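You operate a simulated robot arm through the tools that you are given. There is no shell and no other tool.

You run a simulated robot arm. Do the job below in one go: nothing can be reset, and whatever is moved stays where it is left.

JOB
Dryer shows Damp: open its vent, set the chart's heat, rerun, switch off.
Fine: the heat is the chart's for the pot inside; one run, till the screen shows Dry; then dial to Off and wait for Off. The door stays shut, the other pots where they are.

It is judged by the outcome, as a careful person would: the job done as asked, and still so three seconds after it is handed in. It fails if anything else is knocked over, pushed out of place, dropped, spilled or broken.

ROBOT AND FRAMES
A 6-joint arm with a fingered hand, fixed in place. Base frame: the origin is at the foot of the arm, x ahead of it, y to its left, z up. Units: m, degrees, N and s.
With the tool pointing down near the work surface it reaches from about 0.1 to 0.36 m from the base axis. Its first joint turns from -115.0 to 115.0 degrees. Payload 4 kg.
The TCP is the grasp point between the finger pads, 0.026 m short of the fingertips. In the tool frame z runs along the fingers and y along their closing line. Largest opening 0.132 m; the body of the gripper starts 0.073 m behind the TCP. The gripper is a hand of 4 fingers: y runs from the thumb to the fingers, the wrist lies at [0, 0, -0.239] in the tool frame, and closing takes about 1.5 s.
Orientation is that of the tool frame in the base frame, as [roll, pitch, yaw] about the fixed x, y, z axes, in that order (R = Rz(yaw) Ry(pitch) Rx(roll)). With the fingers straight down and closing along the base's y, the tool's x points along the base's -x, its y along +y and its z along -z.

CONTROLS
- The arm moves only by the tool drive_tool. Its argument "targets" is one flat list of numbers, 7 for each row, row after row: the shift along the tool's x, y, z in m, then the turn, a rotation vector about the tool's x, y, z in degrees, then the gripper command, from -1 (shut) to 1 (fully open), values between in proportion. In form: [dx, dy, dz, ax, ay, az, fingers, dx, dy, dz, ax, ay, az, fingers, ...]. A call has 1 to 20 rows; each row shifts and turns the commanded pose from where the row before left it, along the tool's axes as they then stand. Rows are played at 5 a second. More than 0.05 m and 8.6 degrees between two rows, or a gripper value outside its range, and nothing of the call is played. A pose out of reach is approached as far as the arm can. The call stops where the force on the tool passes 40 N (or 10 N more than at its start, if that is more) or the arm is blocked; 0.2 s more then pass. Each finger travels about 0.153 m/s and halts on what it meets, pressing with about 27 N; the grip force reading is that of the motor and also rises with nothing between the fingers. The clock runs only during rows and for 0.2 s after the last one: add rows that do not move to give the fingers time. It gives the time, the measured TCP pose, the force on the tool (base axes), the opening and the grip force at its end, in the units of the frame above (readings bear some noise), with the torque about the TCP (base axes, N m) and any sound that the robot's microphone picked up.
- Cameras (640 x 400 px; columns grow to the right, rows downward): "scene" is fixed at [0.0323, 0.6587, 1.7049]; the picture's right is [-0.62, -0.78, 0.00], its down [-0.39, 0.31, -0.87] and it looks along [0.68, -0.54, -0.50] (base axes); focal length 315 px, centre (320, 200). "wrist" rides on the gripper at [0.068, 0.002, -0.097] in the tool frame; the picture's right is [-0.03, 1.00, 0.00], its down [-0.82, -0.02, -0.58] and it looks along [-0.58, -0.01, 0.82] (tool axes); focal length 270 px, centre (320, 200). There is no depth. A picture from a camera that has moved, and an enlarged one, comes with that camera's place and axes in the base frame and with its lens. The place of the scene camera against the robot may be out by one fixed shift of up to 0.025 m in any direction.
- camera(camera): a new picture of that camera. It takes no simulated time.
- slide_trunk(by): slides the trunk up (or, below 0, down) by that many m; the arm rides with it, the base frame stays. It gives what a move gives, with no picture.
- hand_shape(shape): the hand has 4 fingers and takes this shape, open, in about a second: jaw (thumb against the fingers, like two jaws); tri (thumb and two fingers); tip (a fingertip pinch); poke (one finger out to press); point (the index stretched); flat (the hand flat); cup (the hand cupped); fist (a fist). The gripper value then closes the fingers along that shape, each until it touches; the sizes above hold for jaw. It gives what a move gives, with no picture.
- close_up(camera, box): a new picture of the part [left, top, right, bottom] of that camera's present view, enlarged. It takes no simulated time.
- job_done(): hands the job in; it is judged then, once.

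Places have to be worked out from the pictures, the camera data and where the tool is seen. Open the gripper and draw the arm clear of the work before you hand the job in, unless the task says otherwise.

The tools are called after ">>>" as a command line: name --argument value ..., lists and objects as JSON in quotes. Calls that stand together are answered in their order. drive_tool: Moves the arm, as the interface text tells. Its arguments: {"type":"object","properties":{"targets":{"type":"array","items":{"type":"number"}}},"required":["targets"]} The other tools are called the same way: slide_trunk (by) slides the trunk up or down; hand_shape (shape) gives the hand a shape; camera (camera) takes a picture; close_up (camera, box) takes an enlarged picture of a part of a camera's view; job_done () hands the job in.

At the start:

```text
time_s: 0.0
tcp_pos: [0.3915, 0.1192, 1.3976]
orientation: [179.9, 0.0, -179.9]
contact_force: [-0.9, 0.3, 0.6]
wrist_torque: [-0.02, -0.01, -0.02]
gripper_width: 0.1318
finger_force: 0.1
shape: jaw
trunk travel left (down, up): [-0.925, 0.065]
```

scene: 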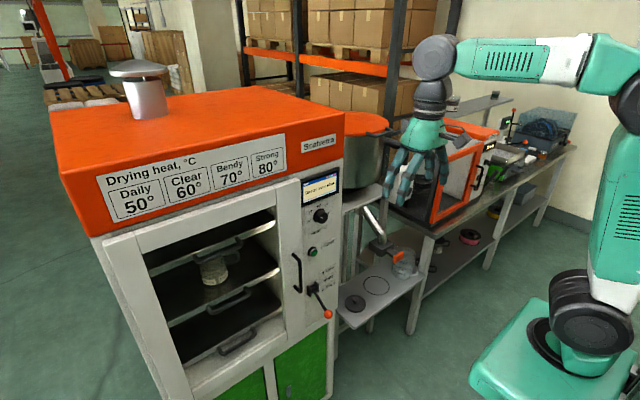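
wrist: 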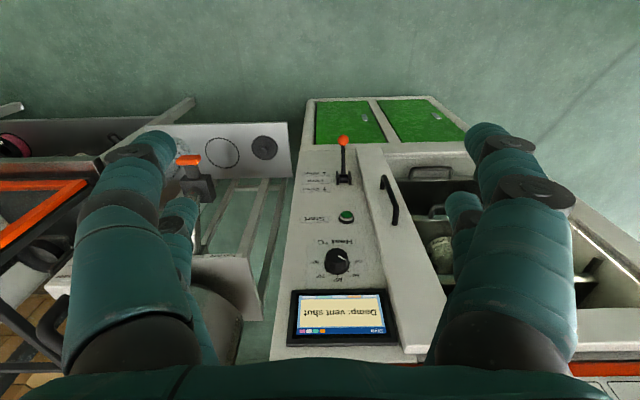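

The dryer panel shows a screen, a heat dial, a green start button and a red-balled lever. I'll look at these enlarged, along with the pot inside.

>>> close_up --camera "scene" --box '[280, 160, 360, 340]'

>>> close_up --camera "scene" --box '[150, 210, 280, 340]'

>>> close_up --camera "scene" --box '[90, 120, 350, 230]'

>>> close_up --camera "wrist" --box '[280, 120, 420, 350]'

>>> close_up --camera "scene" --box '[330, 240, 430, 330]'

```text
2.22 times, centred on (320, 250) of scene
camera zoom: at [0.0323, 0.6587, 1.7049], right [-0.62, -0.78, 0.0], down [-0.39, 0.31, -0.87], along [0.68, -0.54, -0.5], focal length 699 px, centre (320, 89)
```

zoom: 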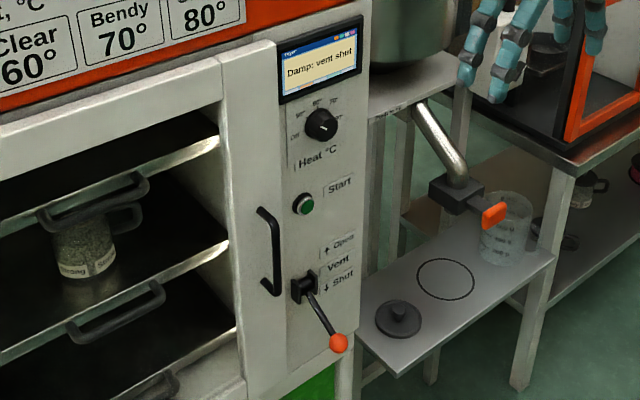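

```text
3.08 times, centred on (215, 275) of scene
camera zoom: at [0.0323, 0.6587, 1.7049], right [-0.62, -0.78, 0.0], down [-0.39, 0.31, -0.87], along [0.68, -0.54, -0.5], focal length 968 px, centre (643, -31)
```

zoom: 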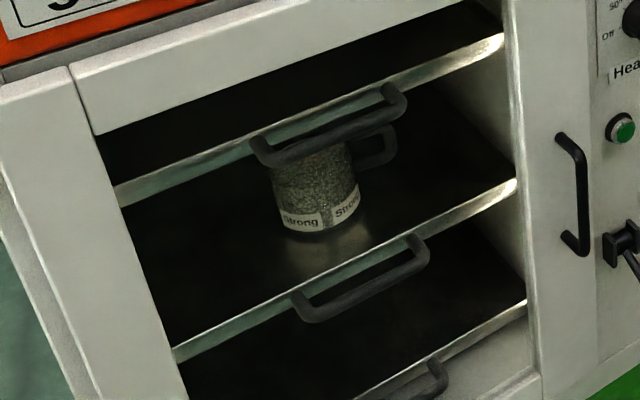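

```text
2.46 times, centred on (220, 175) of scene
camera zoom: at [0.0323, 0.6587, 1.7049], right [-0.62, -0.78, 0.0], down [-0.39, 0.31, -0.87], along [0.68, -0.54, -0.5], focal length 774 px, centre (566, 262)
```

zoom: 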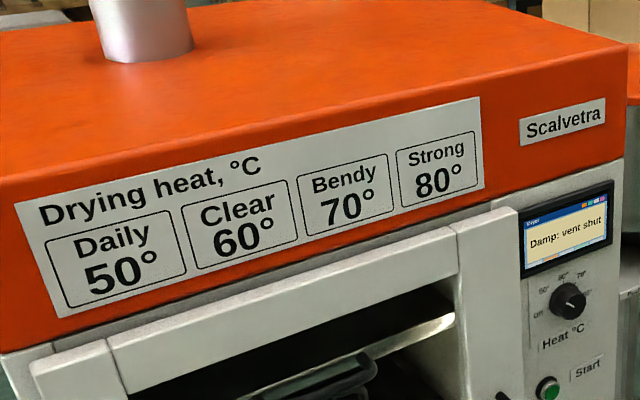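

```text
1.74 times, centred on (350, 235) of wrist
camera zoom: at [0.3214, 0.1222, 1.4947], right [0.03, 1.0, 0.0], down [0.82, -0.02, 0.58], along [0.58, -0.01, -0.82], focal length 470 px, centre (268, 139)
```

zoom: 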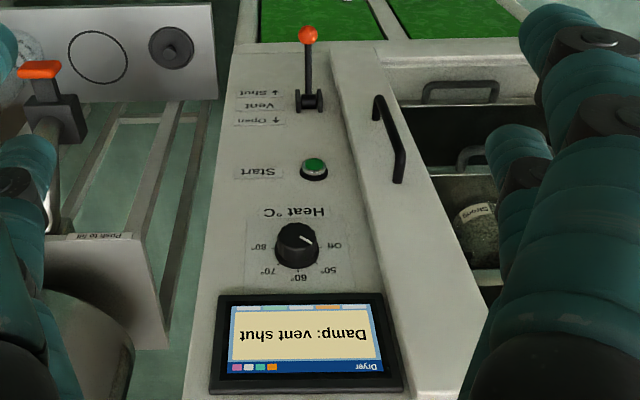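

```text
4.44 times, centred on (380, 285) of scene
camera zoom: at [0.0323, 0.6587, 1.7049], right [-0.62, -0.78, 0.0], down [-0.39, 0.31, -0.87], along [0.68, -0.54, -0.5], focal length 1398 px, centre (53, -178)
```

zoom: 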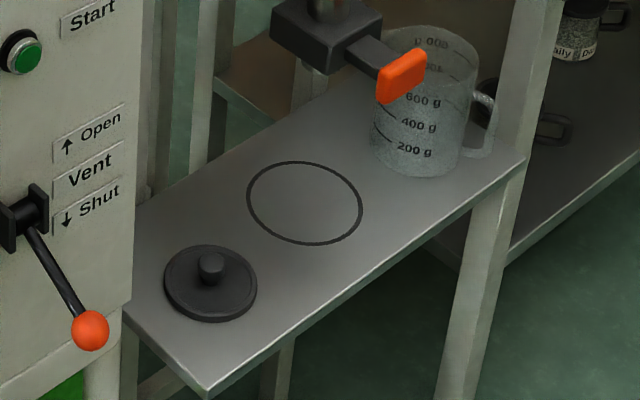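

The pot in the dryer is labelled "Strong", so the chart heat is 80°. From both views I put the dial at about (0.68, 0.144, 1.17), the Start button at about (0.685, 0.172, 1.04) and the lever ball at about (0.597, 0.177, 0.838). Next I'll check the dial marks, the lever and the rest of the hand up close.

>>> close_up --camera "scene" --box '[295, 170, 345, 235]'

>>> close_up --camera "wrist" --box '[295, 225, 380, 290]'

>>> close_up --camera "scene" --box '[195, 235, 245, 295]'

>>> close_up --camera "scene" --box '[360, 20, 480, 220]'

```text
6.15 times, centred on (320, 202) of scene
camera zoom: at [0.0323, 0.6587, 1.7049], right [-0.62, -0.78, 0.0], down [-0.39, 0.31, -0.87], along [0.68, -0.54, -0.5], focal length 1936 px, centre (320, 185)
```

zoom: 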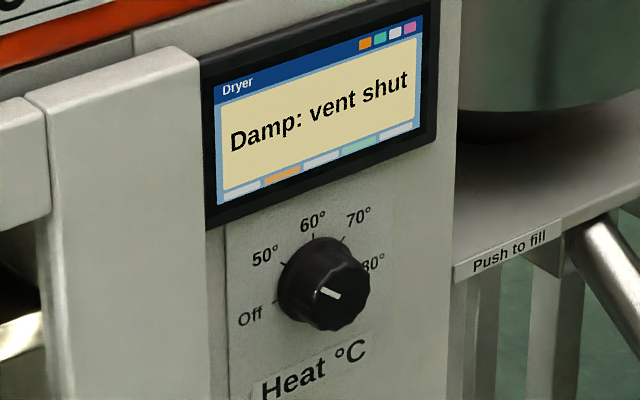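

```text
6.15 times, centred on (338, 258) of wrist
camera zoom: at [0.3214, 0.1222, 1.4947], right [0.03, 1.0, 0.0], down [0.82, -0.02, 0.58], along [0.58, -0.01, -0.82], focal length 1663 px, centre (212, -154)
```

zoom: 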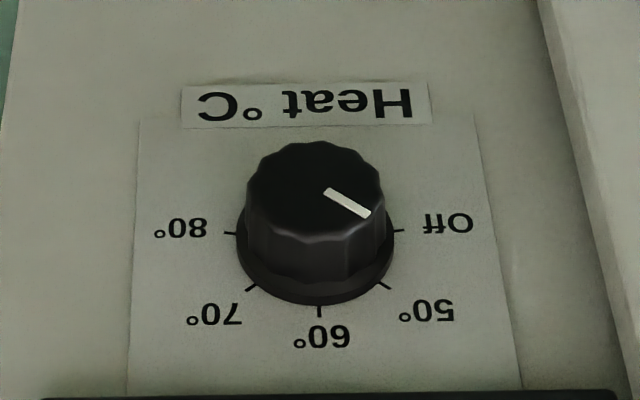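

```text
6.67 times, centred on (220, 265) of scene
camera zoom: at [0.0323, 0.6587, 1.7049], right [-0.62, -0.78, 0.0], down [-0.39, 0.31, -0.87], along [0.68, -0.54, -0.5], focal length 2097 px, centre (987, -233)
```

zoom: 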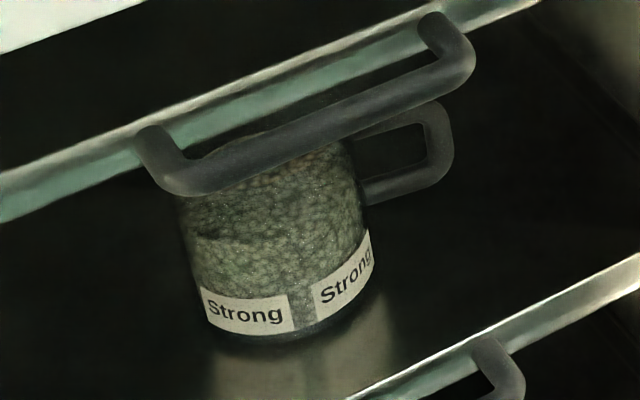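

```text
2.00 times, centred on (420, 120) of scene
camera zoom: at [0.0323, 0.6587, 1.7049], right [-0.62, -0.78, 0.0], down [-0.39, 0.31, -0.87], along [0.68, -0.54, -0.5], focal length 629 px, centre (120, 360)
```

zoom: 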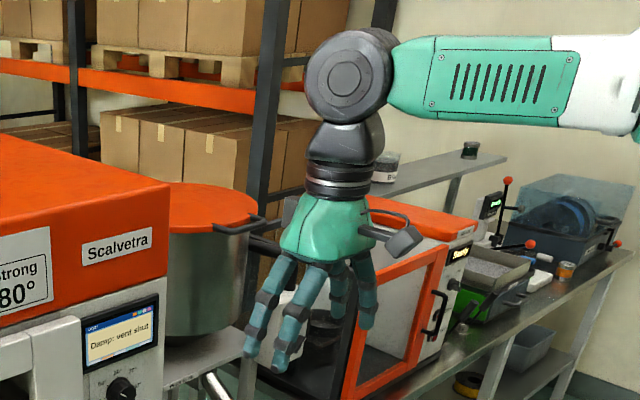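

The dial now points at 50° and the marks run Off −90°, 50 −45°, 60 at the top, 70 +45°, 80 +90°. So 80° is about 135° clockwise from here. First I'll tilt the hand so the fingers point forward (+x), well clear of the dryer.

>>> drive_tool --targets '[-0.0082, 0, 0, 0, -8.18, 0, 1, -0.0081, 0, 0.0012, 0, -8.18, 0, 1, -0.0079, 0, 0.0023, 0, -8.18, 0, 1, -0.0075, 0, 0.0034, 0, -8.18, 0, 1, -0.0069, 0, 0.0044, 0, -8.18, 0, 1, -0.0062, 0, 0.0054, 0, -8.18, 0, 1, -0.0054, 0, 0.0062, 0, -8.18, 0, 1, -0.0044, 0, 0.0069, 0, -8.18, 0, 1, -0.0034, 0, 0.0075, 0, -8.18, 0, 1, -0.0023, 0, 0.0079, 0, -8.18, 0, 1, -0.0012, 0, 0.0081, 0, -8.18, 0, 1, 0, 0, 0, 0, 0, 0, 1]'

```text
time_s: 2.6
tcp_pos: [0.4806, 0.1194, 1.3978]
orientation: [-159.5, 90.0, -159.5]
contact_force: [-0.4, -0.2, 0.7]
wrist_torque: [0.01, -0.01, -0.02]
gripper_width: 0.1321
finger_force: 0.1
shape: jaw
trunk travel left (down, up): [-0.925, 0.065]
```

The hand now points forward at (0.481, 0.119, 1.398). I'll check both views before going down.

>>> camera --camera "scene"

>>> camera --camera "wrist"

```text
taken
```

scene: 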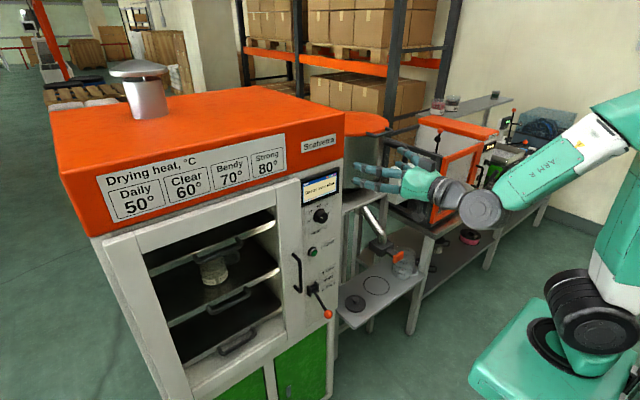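

```text
taken
camera wrist: at [0.3831, 0.1216, 1.3292], right [0.0, 1.0, 0.03], down [-0.58, -0.02, 0.82], along [0.82, -0.01, 0.58], focal length 270 px, centre (320, 200)
```

wrist: 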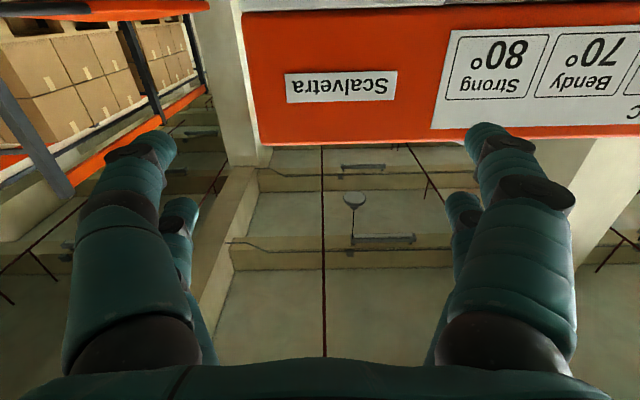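

The way down is clear: the hand is in front of the panel, and the shelf with the lid is far lower. I'll line up with the lever in y, then lower the trunk part of the way.

>>> drive_tool --targets '[0, 0.03, 0, 0, 0, 0, 0.5, 0, 0.028, 0, 0, 0, 0, 0.2, 0, 0, 0, 0, 0, 0, 0.0]'

>>> slide_trunk --by -0.4

>>> camera --camera "scene"

>>> camera --camera "wrist"

```text
time_s: 3.4
tcp_pos: [0.4801, 0.1769, 1.3986]
orientation: [152.2, 89.9, 152.4]
contact_force: [0.2, 0.1, 0.3]
wrist_torque: [0.0, 0.0, -0.01]
gripper_width: 0.0666
finger_force: 0.0
shape: jaw
trunk travel left (down, up): [-0.925, 0.065]
```

```text
time_s: 7.2
tcp_pos: [0.4791, 0.1774, 0.9988]
orientation: [6.4, 89.9, 6.4]
contact_force: [0.5, 0.0, 0.2]
wrist_torque: [0.02, 0.0, 0.02]
gripper_width: 0.0665
finger_force: 0.0
shape: jaw
trunk travel left (down, up): [-0.525, 0.465]
```

```text
taken
```

scene: 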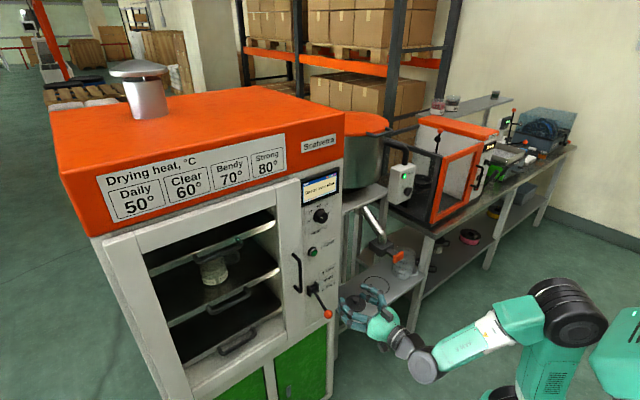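

```text
taken
camera wrist: at [0.3817, 0.18, 0.9307], right [0.0, 1.0, 0.03], down [-0.58, -0.02, 0.82], along [0.82, -0.01, 0.58], focal length 270 px, centre (320, 200)
```

wrist: 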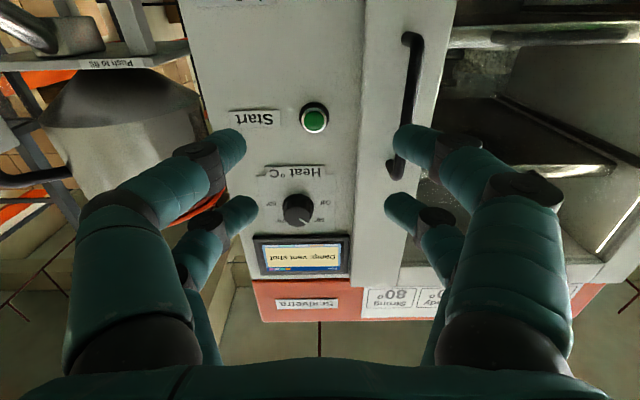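

The scene agrees, and combining the two wrist views puts the button near (0.690, 0.173, 1.032) and the knob near (0.68, 0.145, 1.157). I'll go on down to the lever ball's height.

>>> slide_trunk --by -0.16

>>> camera --camera "scene"

>>> camera --camera "wrist"

```text
time_s: 9.1
tcp_pos: [0.4805, 0.1777, 0.8391]
orientation: [4.7, 90.0, 4.6]
contact_force: [-0.7, 0.1, 0.1]
wrist_torque: [-0.01, 0.02, -0.01]
gripper_width: 0.0665
finger_force: 0.0
shape: jaw
trunk travel left (down, up): [-0.365, 0.625]
```

```text
taken
```

scene: 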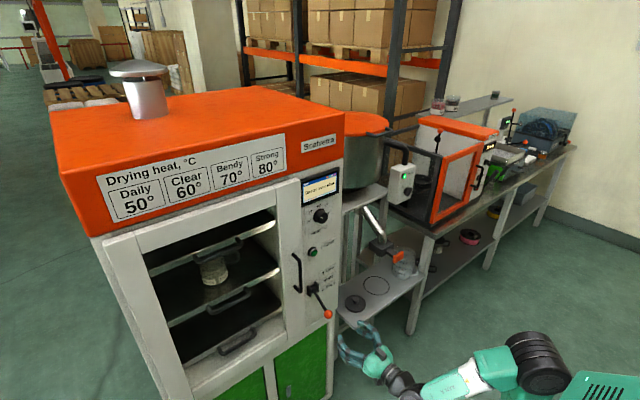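

```text
taken
camera wrist: at [0.3817, 0.18, 0.7707], right [0.0, 1.0, 0.03], down [-0.58, -0.02, 0.82], along [0.82, -0.01, 0.58], focal length 270 px, centre (320, 200)
```

wrist: 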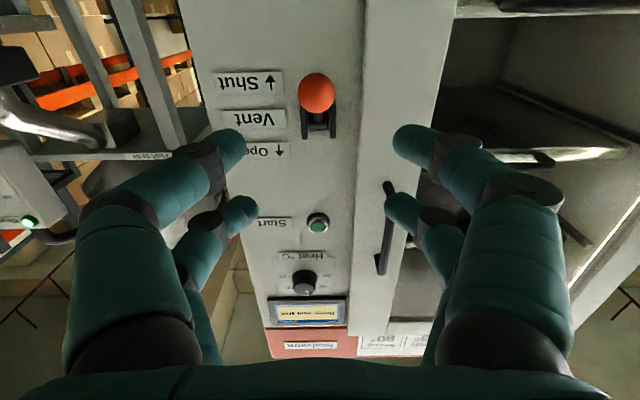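

The ball is at about (0.602, 0.177, 0.8225) and the pivot at about (0.682, 0.178, 0.880), so the rod is about 0.10 m long and hangs about 36° below level. I'll drop 1.7 cm and move forward so the open fingers straddle the ball.

>>> drive_tool --targets '[0.0166, 0, 0, 0, 0, 0, 0, 0, 0, 0.03, 0, 0, 0, 0, 0, 0, 0.03, 0, 0, 0, 0, 0, 0, 0.03, 0, 0, 0, 0, 0, 0, 0.027, 0, 0, 0, 0, 0, 0, 0, 0, 0, 0, 0]'

>>> camera --camera "wrist"

>>> close_up --camera "scene" --box '[280, 220, 440, 400]'

```text
time_s: 10.5
tcp_pos: [0.5968, 0.1771, 0.8211]
orientation: [-2.6, 90.0, -2.6]
contact_force: [-0.4, -0.4, 0.0]
wrist_torque: [0.01, 0.0, 0.0]
gripper_width: 0.0664
finger_force: 0.1
shape: jaw
trunk travel left (down, up): [-0.365, 0.625]
```

```text
taken
camera wrist: at [0.4981, 0.1792, 0.7537], right [0.0, 1.0, 0.03], down [-0.58, -0.02, 0.82], along [0.82, -0.01, 0.58], focal length 270 px, centre (320, 200)
```

wrist: 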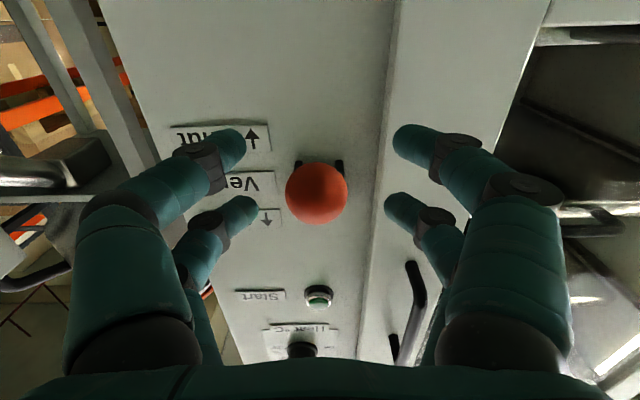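

```text
2.22 times, centred on (360, 310) of scene
camera zoom: at [0.0323, 0.6587, 1.7049], right [-0.62, -0.78, 0.0], down [-0.39, 0.31, -0.87], along [0.68, -0.54, -0.5], focal length 699 px, centre (231, -44)
```

zoom: 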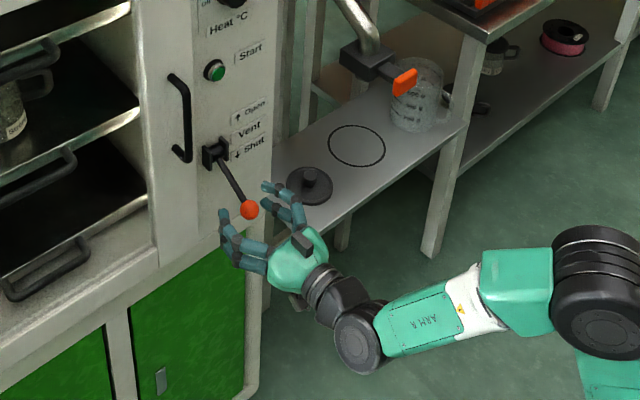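

The ball is centred between the finger pairs, at z ≈ 0.822. I'll close on it.

>>> drive_tool --targets '[0, 0, 0, 0, 0, 0, -0.3, 0, 0, 0, 0, 0, 0, -0.6, 0, 0, 0, 0, 0, 0, -0.8, 0, 0, 0, 0, 0, 0, -0.8, 0, 0, 0, 0, 0, 0, -0.8, 0, 0, 0, 0, 0, 0, -0.8]'

>>> camera --camera "wrist"

```text
time_s: 11.9
tcp_pos: [0.5967, 0.1762, 0.8211]
orientation: [-3.6, 89.9, -3.6]
contact_force: [0.1, -0.6, 0.3]
wrist_torque: [0.01, 0.01, 0.0]
gripper_width: 0.0138
finger_force: 0.0
shape: jaw
trunk travel left (down, up): [-0.365, 0.625]
```

```text
taken
camera wrist: at [0.4978, 0.1792, 0.7538], right [0.0, 1.0, 0.03], down [-0.58, -0.02, 0.82], along [0.82, -0.01, 0.58], focal length 270 px, centre (320, 200)
```

wrist: 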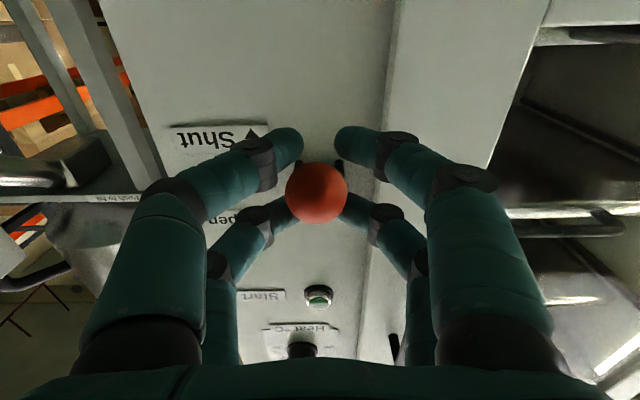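

The ball sits caged between the upper and lower finger pairs with almost no force, so the lower pair will carry it up. I'll lift along the arc to about level and check.

>>> drive_tool --targets '[-0.009, 0, -0.005, 0, 0, 0, -0.8, -0.009, 0, -0.005, 0, 0, 0, -0.8, -0.0098, 0, -0.0032, 0, 0, 0, -0.8, -0.0098, 0, -0.0032, 0, 0, 0, -0.8, -0.0103, 0, -0.0011, 0, 0, 0, -0.8, -0.0103, 0, -0.0011, 0, 0, 0, -0.8, 0, 0, 0, 0, 0, 0, -0.8]'

>>> camera --camera "wrist"

>>> close_up --camera "scene" --box '[280, 160, 380, 340]'

```text
time_s: 13.5
tcp_pos: [0.5787, 0.1758, 0.8813]
orientation: [66.0, 90.0, 65.9]
contact_force: [-1.0, -1.5, -1.5]
wrist_torque: [0.0, 0.05, -0.03]
gripper_width: 0.0136
finger_force: 0.1
shape: jaw
trunk travel left (down, up): [-0.365, 0.625]
```

```text
taken
camera wrist: at [0.4804, 0.1787, 0.8127], right [0.0, 1.0, 0.03], down [-0.58, -0.02, 0.82], along [0.82, -0.01, 0.58], focal length 270 px, centre (320, 200)
```

wrist: 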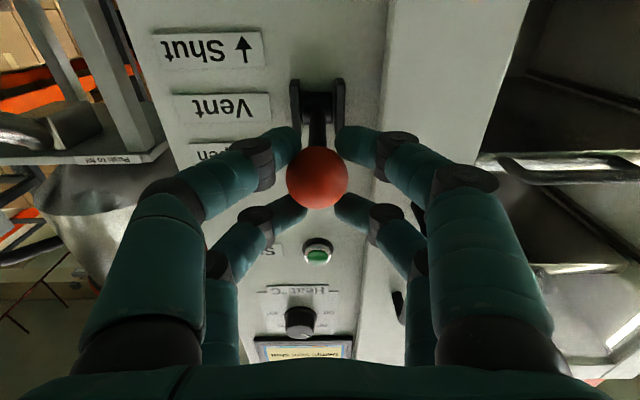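

```text
2.22 times, centred on (330, 250) of scene
camera zoom: at [0.0323, 0.6587, 1.7049], right [-0.62, -0.78, 0.0], down [-0.39, 0.31, -0.87], along [0.68, -0.54, -0.5], focal length 699 px, centre (298, 89)
```

zoom: 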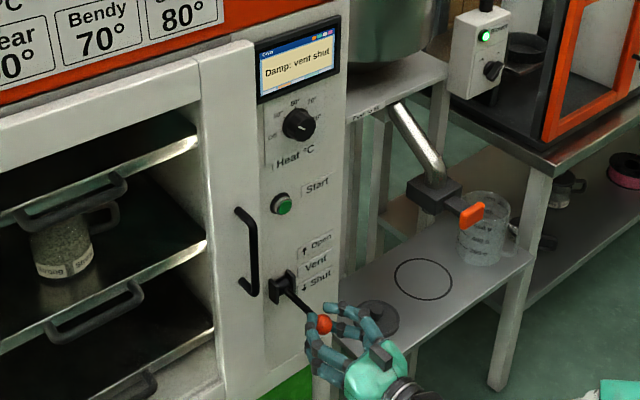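

The lever is coming up smoothly and is now near level; the screen still says "vent shut". I'll carry on along the upper half of the arc.

>>> drive_tool --targets '[-0.0103, 0, 0.0011, 0, 0, 0, -0.8, -0.0103, 0, 0.0011, 0, 0, 0, -0.8, -0.0098, 0, 0.0032, 0, 0, 0, -0.8, -0.0098, 0, 0.0032, 0, 0, 0, -0.8, -0.009, 0, 0.005, 0, 0, 0, -0.8, -0.009, 0, 0.005, 0, 0, 0, -0.8, 0, 0, 0, 0, 0, 0, -0.8]'

>>> camera --camera "wrist"

>>> close_up --camera "scene" --box '[280, 160, 380, 340]'

```text
time_s: 15.1
tcp_pos: [0.5983, 0.177, 0.9375]
orientation: [179.7, 89.9, 179.6]
contact_force: [0.8, -3.1, -5.6]
wrist_torque: [0.01, 0.05, -0.03]
gripper_width: 0.0143
finger_force: 0.0
shape: jaw
trunk travel left (down, up): [-0.365, 0.625]
```

```text
taken
camera wrist: at [0.4998, 0.1795, 0.87], right [0.0, 1.0, 0.03], down [-0.58, -0.02, 0.82], along [0.82, -0.02, 0.58], focal length 270 px, centre (320, 200)
```

wrist: 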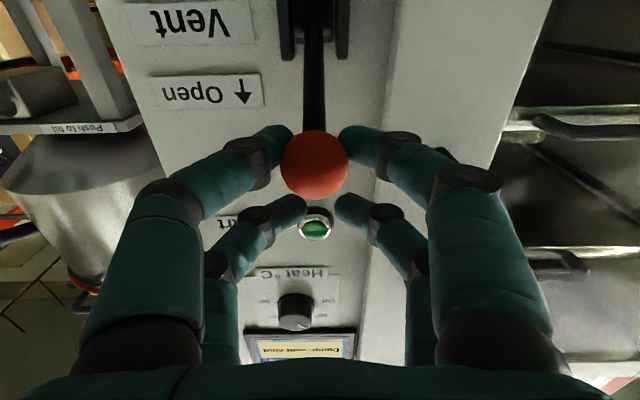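

```text
2.22 times, centred on (330, 250) of scene
camera zoom: at [0.0323, 0.6587, 1.7049], right [-0.62, -0.78, 0.0], down [-0.39, 0.31, -0.87], along [0.68, -0.54, -0.5], focal length 699 px, centre (298, 89)
```

zoom: 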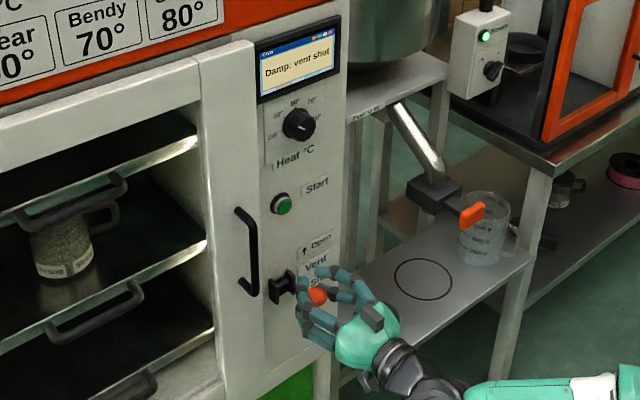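

The ball rests on the lower fingers about 1.5 cm below the TCP, so the lever is only at about +25° and the stop isn't reached yet. I'll push on in small steps until it resists.

>>> drive_tool --targets '[-0.006, 0, 0.003, 0, 0, 0, -0.8, -0.006, 0, 0.003, 0, 0, 0, -0.8, -0.005, 0, 0.003, 0, 0, 0, -0.8, -0.005, 0, 0.003, 0, 0, 0, -0.8, 0, 0, 0, 0, 0, 0, -0.8]'

>>> camera --camera "wrist"

>>> close_up --camera "scene" --box '[280, 160, 380, 340]'

```text
time_s: 16.3
tcp_pos: [0.6083, 0.1775, 0.9624]
orientation: [109.7, 90.0, 109.7]
contact_force: [0.0, 0.3, 0.1]
wrist_torque: [-0.03, 0.0, -0.02]
gripper_width: 0.0132
finger_force: 0.0
shape: jaw
trunk travel left (down, up): [-0.365, 0.625]
```

```text
taken
camera wrist: at [0.5113, 0.1799, 0.8937], right [0.0, 1.0, 0.03], down [-0.58, -0.02, 0.82], along [0.82, -0.01, 0.58], focal length 270 px, centre (320, 200)
```

wrist: 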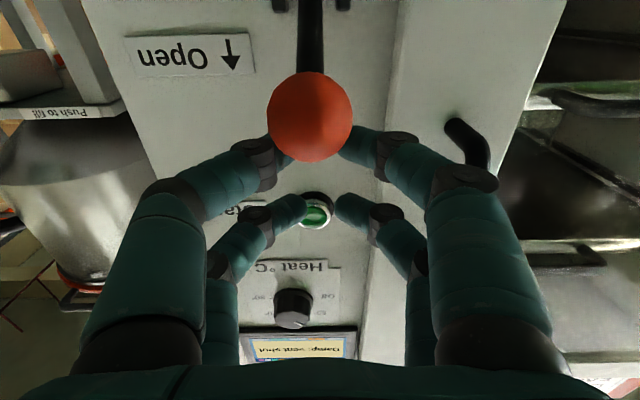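

```text
2.22 times, centred on (330, 250) of scene
camera zoom: at [0.0323, 0.6587, 1.7049], right [-0.62, -0.78, 0.0], down [-0.39, 0.31, -0.87], along [0.68, -0.54, -0.5], focal length 699 px, centre (298, 89)
```

zoom: 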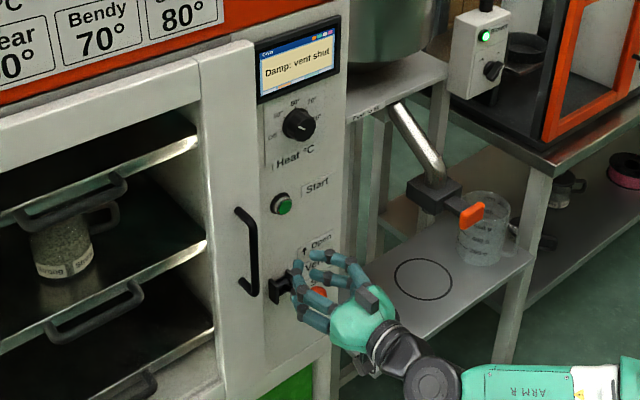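

The ball has slid out under the lower fingers at z ≈ 0.923, which is symmetric with its start about the pivot, so the lever looks to be at its Open stop. I'll rise slightly, back away and inspect it.

>>> drive_tool --targets '[-0.012, 0, 0, 0, 0, 0, -0.8, 0, 0, -0.03, 0, 0, 0, -0.8, 0, 0, -0.03, 0, 0, 0, -0.8, 0, 0, -0.03, 0, 0, 0, -0.8, 0, 0, -0.03, 0, 0, 0, -0.8, 0, 0, 0, 0, 0, 0, -0.8]'

>>> camera --camera "wrist"

>>> close_up --camera "scene" --box '[280, 160, 380, 340]'

```text
time_s: 17.7
tcp_pos: [0.4883, 0.1761, 0.9722]
orientation: [-134.3, 89.9, -134.4]
contact_force: [0.1, -1.3, -0.2]
wrist_torque: [0.0, 0.0, 0.0]
gripper_width: 0.013
finger_force: 0.1
shape: jaw
trunk travel left (down, up): [-0.365, 0.625]
```

```text
taken
camera wrist: at [0.391, 0.1793, 0.9047], right [0.0, 1.0, 0.02], down [-0.58, -0.02, 0.82], along [0.82, -0.01, 0.58], focal length 270 px, centre (320, 200)
```

wrist: 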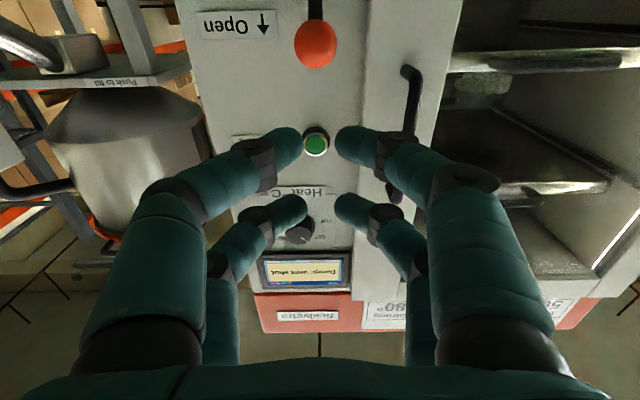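

```text
2.22 times, centred on (330, 250) of scene
camera zoom: at [0.0323, 0.6587, 1.7049], right [-0.62, -0.78, 0.0], down [-0.39, 0.31, -0.87], along [0.68, -0.54, -0.5], focal length 699 px, centre (298, 89)
```

zoom: 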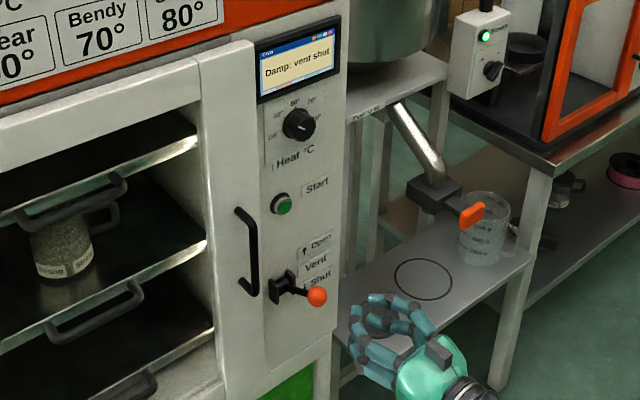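

The lever stands above level at about +27°. To be sure it's against its stop rather than slipped short, I'll push it up from below with the fingers fully closed and feel for resistance.

>>> drive_tool --targets '[0.04, 0, 0, 0, 0, 0, -1, 0.04, 0, 0, 0, 0, 0, -1, 0.029, 0, 0, 0, 0, 0, -1, 0, 0, 0.035, 0, 0, 0, -1, 0, 0, 0.035, 0, 0, 0, -1, 0, 0, 0.028, 0, 0, 0, -1, 0, 0, 0, 0, 0, 0, -1]'

>>> camera --camera "wrist"

>>> close_up --camera "scene" --box '[280, 240, 380, 340]'

```text
time_s: 19.3
tcp_pos: [0.5866, 0.1793, 0.8648]
orientation: [124.9, 89.9, 124.9]
contact_force: [-0.2, 0.0, 0.6]
wrist_torque: [0.0, 0.0, 0.03]
gripper_width: 0.0
finger_force: 26.9
shape: jaw
trunk travel left (down, up): [-0.365, 0.625]
```

```text
taken
camera wrist: at [0.4889, 0.1815, 0.7956], right [0.0, 1.0, 0.03], down [-0.58, -0.02, 0.82], along [0.82, -0.01, 0.58], focal length 270 px, centre (320, 200)
```

wrist: 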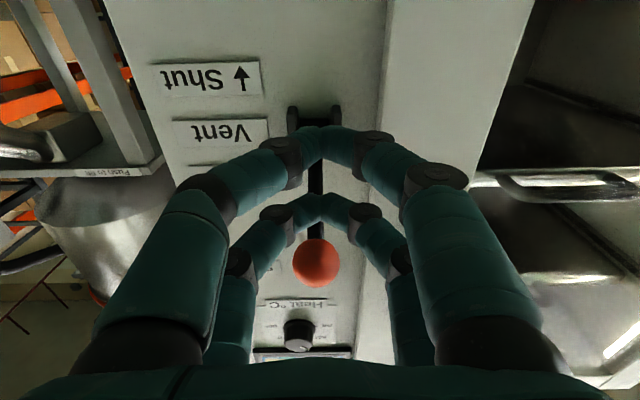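

```text
4.00 times, centred on (330, 290) of scene
camera zoom: at [0.0323, 0.6587, 1.7049], right [-0.62, -0.78, 0.0], down [-0.39, 0.31, -0.87], along [0.68, -0.54, -0.5], focal length 1258 px, centre (280, -160)
```

zoom: 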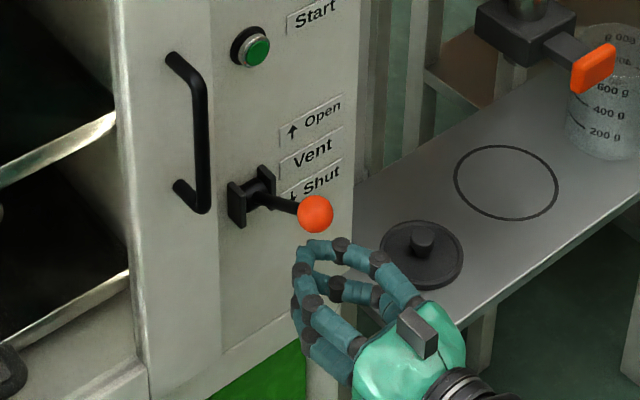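

The closed fingers are under the rod and ball. I'll push up in 3 mm steps.

>>> drive_tool --targets '[-0.004, 0, 0, 0, 0, 0, -1, -0.004, 0, 0, 0, 0, 0, -1, -0.003, 0, 0, 0, 0, 0, -1, -0.003, 0, 0, 0, 0, 0, -1]'

>>> drive_tool --targets '[-0.003, 0, 0, 0, 0, 0, -1, -0.003, 0, 0, 0, 0, 0, -1]'

>>> drive_tool --targets '[-0.003, 0, 0, 0, 0, 0, -1, -0.003, 0, 0, 0, 0, 0, -1]'

>>> close_up --camera "scene" --box '[280, 240, 380, 340]'

```text
time_s: 20.3
tcp_pos: [0.5866, 0.1786, 0.8778]
orientation: [-17.0, 90.0, -17.0]
contact_force: [-0.2, -0.7, -0.5]
wrist_torque: [-0.01, 0.0, 0.0]
gripper_width: 0.0004
finger_force: 26.7
shape: jaw
trunk travel left (down, up): [-0.365, 0.625]
```

```text
time_s: 20.9
tcp_pos: [0.5862, 0.1791, 0.8824]
orientation: [-172.6, 89.9, -172.6]
contact_force: [0.0, 0.4, -0.3]
wrist_torque: [-0.03, -0.03, 0.03]
gripper_width: 0.0
finger_force: 27.0
shape: jaw
trunk travel left (down, up): [-0.365, 0.625]
```

```text
time_s: 21.5
tcp_pos: [0.587, 0.1783, 0.8862]
orientation: [-167.8, 89.7, -167.8]
contact_force: [-1.4, 0.2, -11.1]
wrist_torque: [0.06, 0.19, 0.03]
gripper_width: 0.0
finger_force: 26.7
shape: jaw
trunk travel left (down, up): [-0.365, 0.625]
```

```text
4.00 times, centred on (330, 290) of scene
camera zoom: at [0.0323, 0.6587, 1.7049], right [-0.62, -0.78, 0.0], down [-0.39, 0.31, -0.87], along [0.68, -0.54, -0.5], focal length 1258 px, centre (280, -160)
```

zoom: 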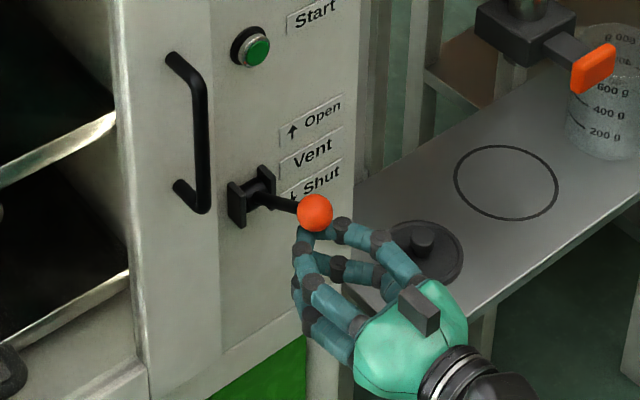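

Force jumped to 11 N with no lever movement, while moving the lever earlier took only 1–2 N. One more small nudge will confirm the stop, then I'll lower and back off.

>>> drive_tool --targets '[-0.003, 0, 0, 0, 0, 0, -1, 0, 0, 0, 0, 0, 0, -1]'

>>> close_up --camera "scene" --box '[280, 240, 380, 340]'

>>> drive_tool --targets '[0.015, 0, 0, 0, 0, 0, -1, 0.01, 0, 0, 0, 0, 0, -1, 0, 0, -0.04, 0, 0, 0, -1, 0, 0, -0.04, 0, 0, 0, -1, 0, 0, -0.03, 0, 0, 0, -0.5, 0, 0, 0, 0, 0, 0, 0]'

>>> close_up --camera "scene" --box '[280, 160, 380, 340]'

```text
time_s: 22.1
tcp_pos: [0.5864, 0.1781, 0.8882]
orientation: [-169.2, 89.5, -169.1]
contact_force: [-4.1, -1.6, -28.6]
wrist_torque: [0.11, 0.44, -0.03]
gripper_width: 0.0002
finger_force: 27.2
shape: jaw
trunk travel left (down, up): [-0.365, 0.625]
```

```text
4.00 times, centred on (330, 290) of scene
camera zoom: at [0.0323, 0.6587, 1.7049], right [-0.62, -0.78, 0.0], down [-0.39, 0.31, -0.87], along [0.68, -0.54, -0.5], focal length 1258 px, centre (280, -160)
```

zoom: 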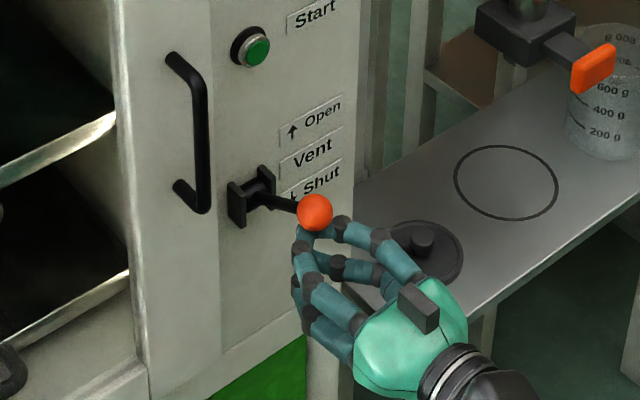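

```text
time_s: 23.5
tcp_pos: [0.4766, 0.1768, 0.866]
orientation: [163.2, 90.0, 163.1]
contact_force: [0.1, -0.2, -0.7]
wrist_torque: [0.0, -0.03, -0.01]
gripper_width: 0.0654
finger_force: 0.0
shape: jaw
trunk travel left (down, up): [-0.365, 0.625]
```

```text
2.22 times, centred on (330, 250) of scene
camera zoom: at [0.0323, 0.6587, 1.7049], right [-0.62, -0.78, 0.0], down [-0.39, 0.31, -0.87], along [0.68, -0.54, -0.5], focal length 699 px, centre (298, 89)
```

zoom: 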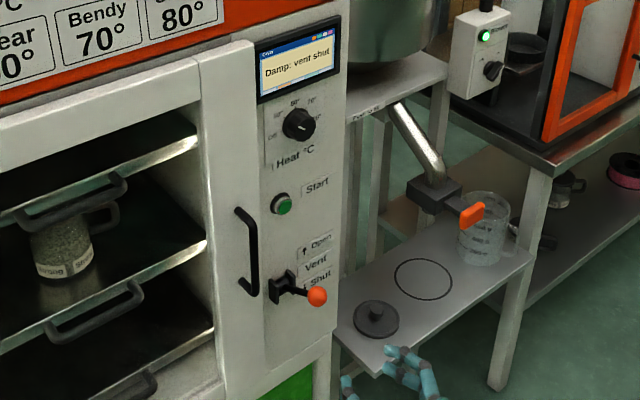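

The push rose to 28 N with the lever unmoved, so the vent is fully open. Now for the dial: I'll raise the trunk to dial height and shift to y ≈ 0.145.

>>> slide_trunk --by 0.29

>>> drive_tool --targets '[0, -0.031, 0, 0, 0, 0, 0, 0, 0, 0.03, 0, 0, 0, 0, 0, 0, 0.03, 0, 0, 0, 0, 0, 0, 0, 0, 0, 0, 0]'

>>> camera --camera "wrist"

>>> close_up --camera "scene" --box '[280, 140, 440, 260]'

```text
time_s: 26.4
tcp_pos: [0.4761, 0.177, 1.1566]
orientation: [-175.8, 89.9, -175.7]
contact_force: [-0.2, 0.4, 0.1]
wrist_torque: [-0.01, 0.0, 0.01]
gripper_width: 0.0655
finger_force: 0.0
shape: jaw
trunk travel left (down, up): [-0.655, 0.335]
```

```text
time_s: 27.4
tcp_pos: [0.5351, 0.1441, 1.1567]
orientation: [176.8, 89.9, 176.9]
contact_force: [0.8, 0.2, -0.1]
wrist_torque: [0.0, 0.02, 0.0]
gripper_width: 0.0657
finger_force: 0.0
shape: jaw
trunk travel left (down, up): [-0.655, 0.335]
```

```text
taken
camera wrist: at [0.4377, 0.1466, 1.0883], right [0.0, 1.0, 0.03], down [-0.58, -0.02, 0.82], along [0.82, -0.01, 0.58], focal length 270 px, centre (320, 200)
```

wrist: 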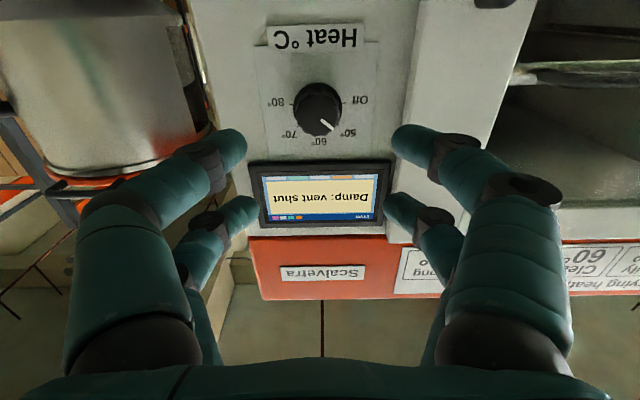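

```text
3.33 times, centred on (360, 200) of scene
camera zoom: at [0.0323, 0.6587, 1.7049], right [-0.62, -0.78, 0.0], down [-0.39, 0.31, -0.87], along [0.68, -0.54, -0.5], focal length 1049 px, centre (187, 200)
```

zoom: 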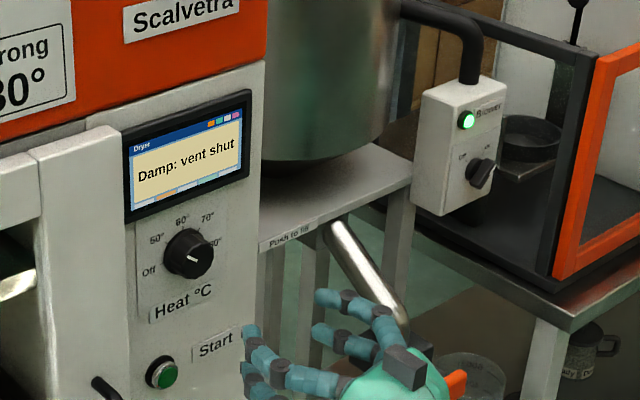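

I'll look closer at the knob to refine its centre.

>>> close_up --camera "wrist" --box '[250, 60, 390, 160]'

```text
4.00 times, centred on (320, 110) of wrist
camera zoom: at [0.4377, 0.1466, 1.0883], right [0.0, 1.0, 0.03], down [-0.58, -0.02, 0.82], along [0.82, -0.01, 0.58], focal length 1081 px, centre (320, 560)
```

zoom: 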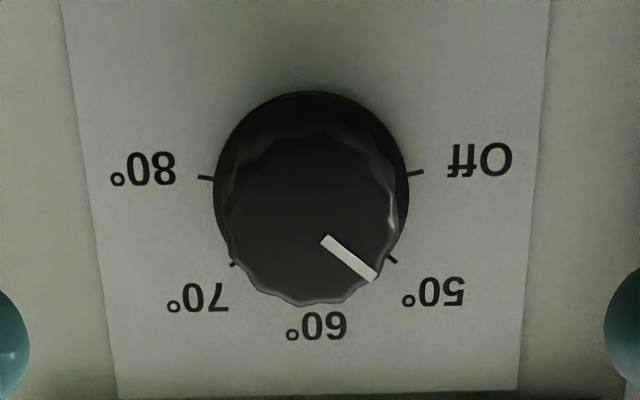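

The knob's face shows its centre at about (y 0.1437, z 1.160), front at x ≈ 0.667 and panel at x ≈ 0.688. The tick spacing measures close to 50° each (Off −100, 50 −50, 60 0, 70 +50, 80 +100), so 80° is +150° from here. I'll centre the tool and pre-rotate it −75° while still clear.

>>> drive_tool --targets '[-0.0035, 0, 0, 0, 0, 0, 0, 0, 0, 0, 0, 0, -8.333, 0, 0, 0, 0, 0, 0, -8.333, 0, 0, 0, 0, 0, 0, -8.333, 0, 0, 0, 0, 0, 0, -8.333, 0, 0, 0, 0, 0, 0, -8.333, 0, 0, 0, 0, 0, 0, -8.333, 0, 0, 0, 0, 0, 0, -8.333, 0, 0, 0, 0, 0, 0, -8.333, 0, 0, 0, 0, 0, 0, -8.333, 0, 0, 0, 0, 0, 0, 0, 0]'

>>> camera --camera "wrist"

>>> close_up --camera "scene" --box '[280, 140, 440, 260]'

```text
time_s: 29.8
tcp_pos: [0.5357, 0.1455, 1.16]
orientation: [-90.0, 14.9, -90.0]
contact_force: [0.2, 0.1, -0.6]
wrist_torque: [0.02, 0.05, 0.05]
gripper_width: 0.0658
finger_force: 0.1
shape: jaw
trunk travel left (down, up): [-0.655, 0.335]
```

```text
taken
camera wrist: at [0.4385, 0.0803, 1.141], right [0.0, 0.28, -0.96], down [-0.58, 0.78, 0.23], along [0.82, 0.55, 0.16], focal length 270 px, centre (320, 200)
```

wrist: 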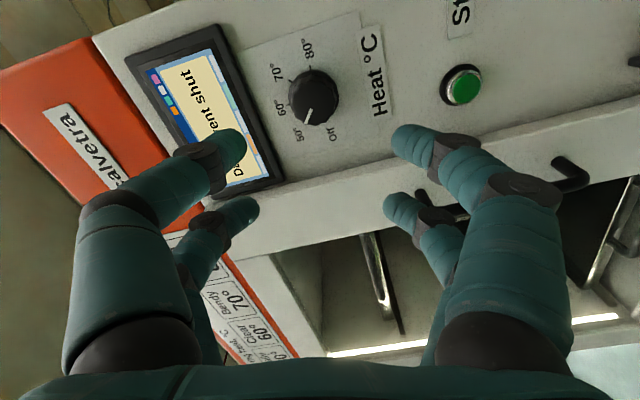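

```text
3.33 times, centred on (360, 200) of scene
camera zoom: at [0.0323, 0.6587, 1.7049], right [-0.62, -0.78, 0.0], down [-0.39, 0.31, -0.87], along [0.68, -0.54, -0.5], focal length 1049 px, centre (187, 200)
```

zoom: 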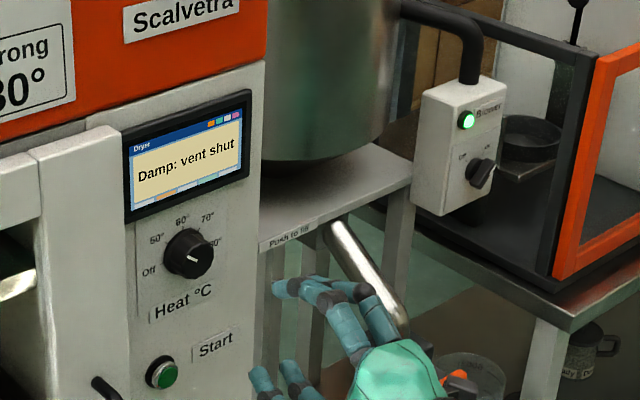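

The tool rotated cleanly to −75°. I'll check the knob centre from this second viewpoint before approaching.

>>> close_up --camera "wrist" --box '[250, 30, 378, 150]'

```text
3.33 times, centred on (314, 90) of wrist
camera zoom: at [0.4385, 0.0803, 1.141], right [0.0, 0.28, -0.96], down [-0.58, 0.78, 0.23], along [0.82, 0.55, 0.16], focal length 901 px, centre (340, 567)
```

zoom: 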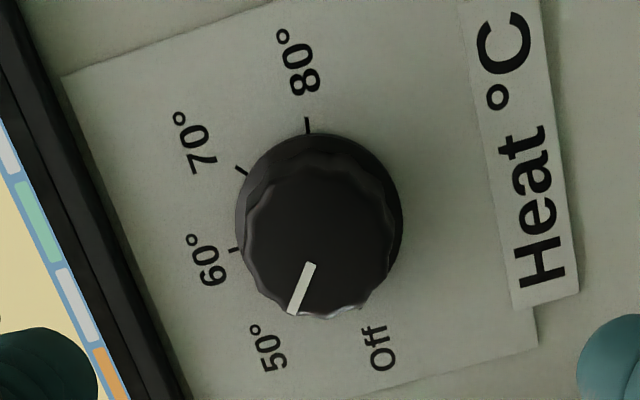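

Averaging the two views gives a knob centre of about (y 0.142, z 1.162). I'll make that small correction, narrow the opening to about 5 cm so the fingers miss the screen bezel, and advance until the fingertips are around the knob.

>>> drive_tool --targets '[0.0024, -0.0027, 0, 0, 0, 0, -0.2, 0, 0, 0.03, 0, 0, 0, -0.2, 0, 0, 0.03, 0, 0, 0, -0.2, 0, 0, 0.02, 0, 0, 0, -0.2, 0, 0, 0.015, 0, 0, 0, -0.2, 0, 0, 0.01, 0, 0, 0, -0.2, 0, 0, 0, 0, 0, 0, -0.2]'

>>> camera --camera "wrist"

>>> close_up --camera "scene" --box '[280, 160, 380, 240]'

```text
time_s: 31.4
tcp_pos: [0.6401, 0.1437, 1.1627]
orientation: [-89.9, 15.0, -90.1]
contact_force: [-0.1, 0.9, 0.1]
wrist_torque: [0.01, 0.03, 0.02]
gripper_width: 0.0531
finger_force: 0.1
shape: jaw
trunk travel left (down, up): [-0.655, 0.335]
```

```text
taken
camera wrist: at [0.5427, 0.0775, 1.1425], right [0.0, 0.28, -0.96], down [-0.58, 0.78, 0.23], along [0.82, 0.55, 0.16], focal length 270 px, centre (320, 200)
```

wrist: 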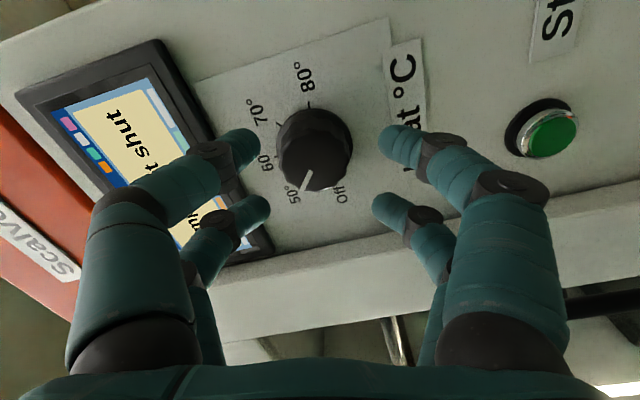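

```text
5.00 times, centred on (330, 200) of scene
camera zoom: at [0.0323, 0.6587, 1.7049], right [-0.62, -0.78, 0.0], down [-0.39, 0.31, -0.87], along [0.68, -0.54, -0.5], focal length 1573 px, centre (270, 200)
```

zoom: 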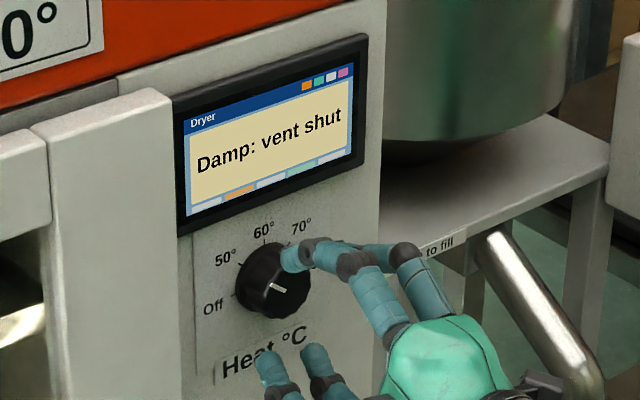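

The fingertips are just short of the knob. I'll zoom in on alignment before the last centimetres.

>>> close_up --camera "wrist" --box '[230, 90, 430, 230]'

```text
2.86 times, centred on (330, 160) of wrist
camera zoom: at [0.5427, 0.0775, 1.1425], right [0.0, 0.28, -0.96], down [-0.58, 0.78, 0.23], along [0.82, 0.55, 0.16], focal length 772 px, centre (291, 314)
```

zoom: 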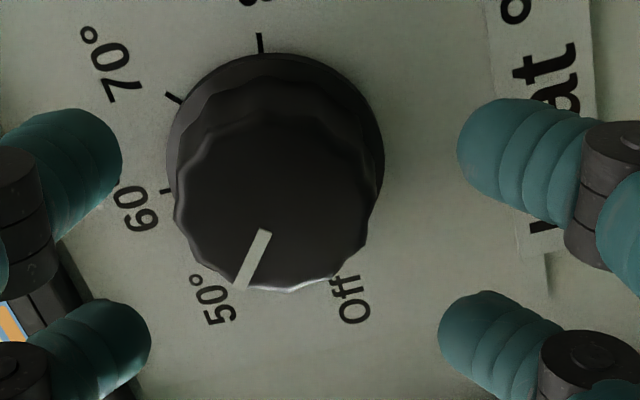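

Knob size and parallax now agree that the knob front is at x ≈ 0.68 (panel ≈ 0.70) and its centre is on the tool axis within about 1 mm. I'll advance another 2 cm carefully.

>>> drive_tool --targets '[0, 0, 0.008, 0, 0, 0, -0.2, 0, 0, 0.006, 0, 0, 0, -0.2, 0, 0, 0.006, 0, 0, 0, -0.2, 0, 0, 0, 0, 0, 0, -0.2]'

>>> close_up --camera "wrist" --box '[210, 90, 430, 250]'

>>> close_up --camera "scene" --box '[280, 160, 380, 240]'

```text
time_s: 32.4
tcp_pos: [0.6611, 0.1432, 1.1618]
orientation: [-90.0, 15.0, -90.0]
contact_force: [-0.5, 0.0, 0.8]
wrist_torque: [0.0, 0.01, 0.01]
gripper_width: 0.0533
finger_force: 0.0
shape: jaw
trunk travel left (down, up): [-0.655, 0.335]
```

```text
2.50 times, centred on (320, 170) of wrist
camera zoom: at [0.563, 0.0776, 1.143], right [0.0, 0.28, -0.96], down [-0.58, 0.78, 0.23], along [0.82, 0.55, 0.16], focal length 676 px, centre (320, 275)
```

zoom: 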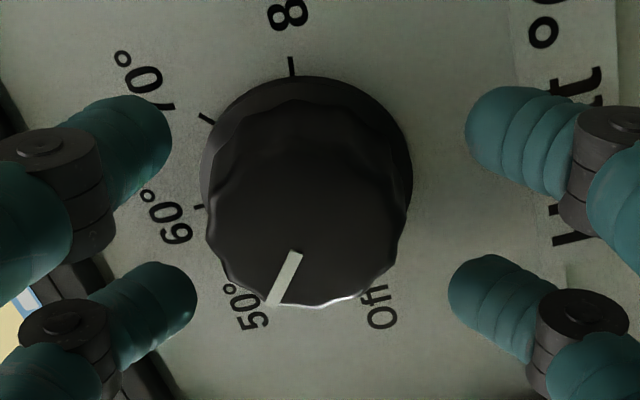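

```text
5.00 times, centred on (330, 200) of scene
camera zoom: at [0.0323, 0.6587, 1.7049], right [-0.62, -0.78, 0.0], down [-0.39, 0.31, -0.87], along [0.68, -0.54, -0.5], focal length 1573 px, centre (270, 200)
```

zoom: 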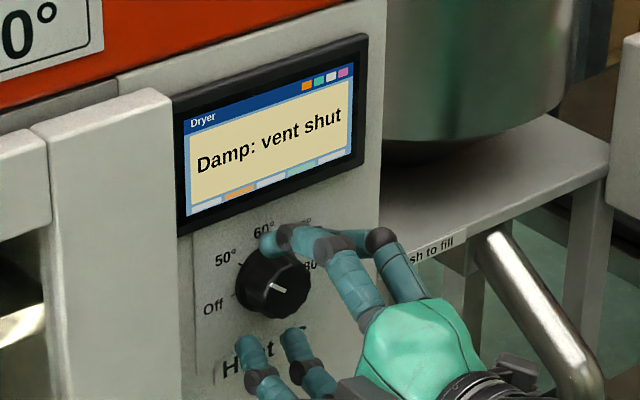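

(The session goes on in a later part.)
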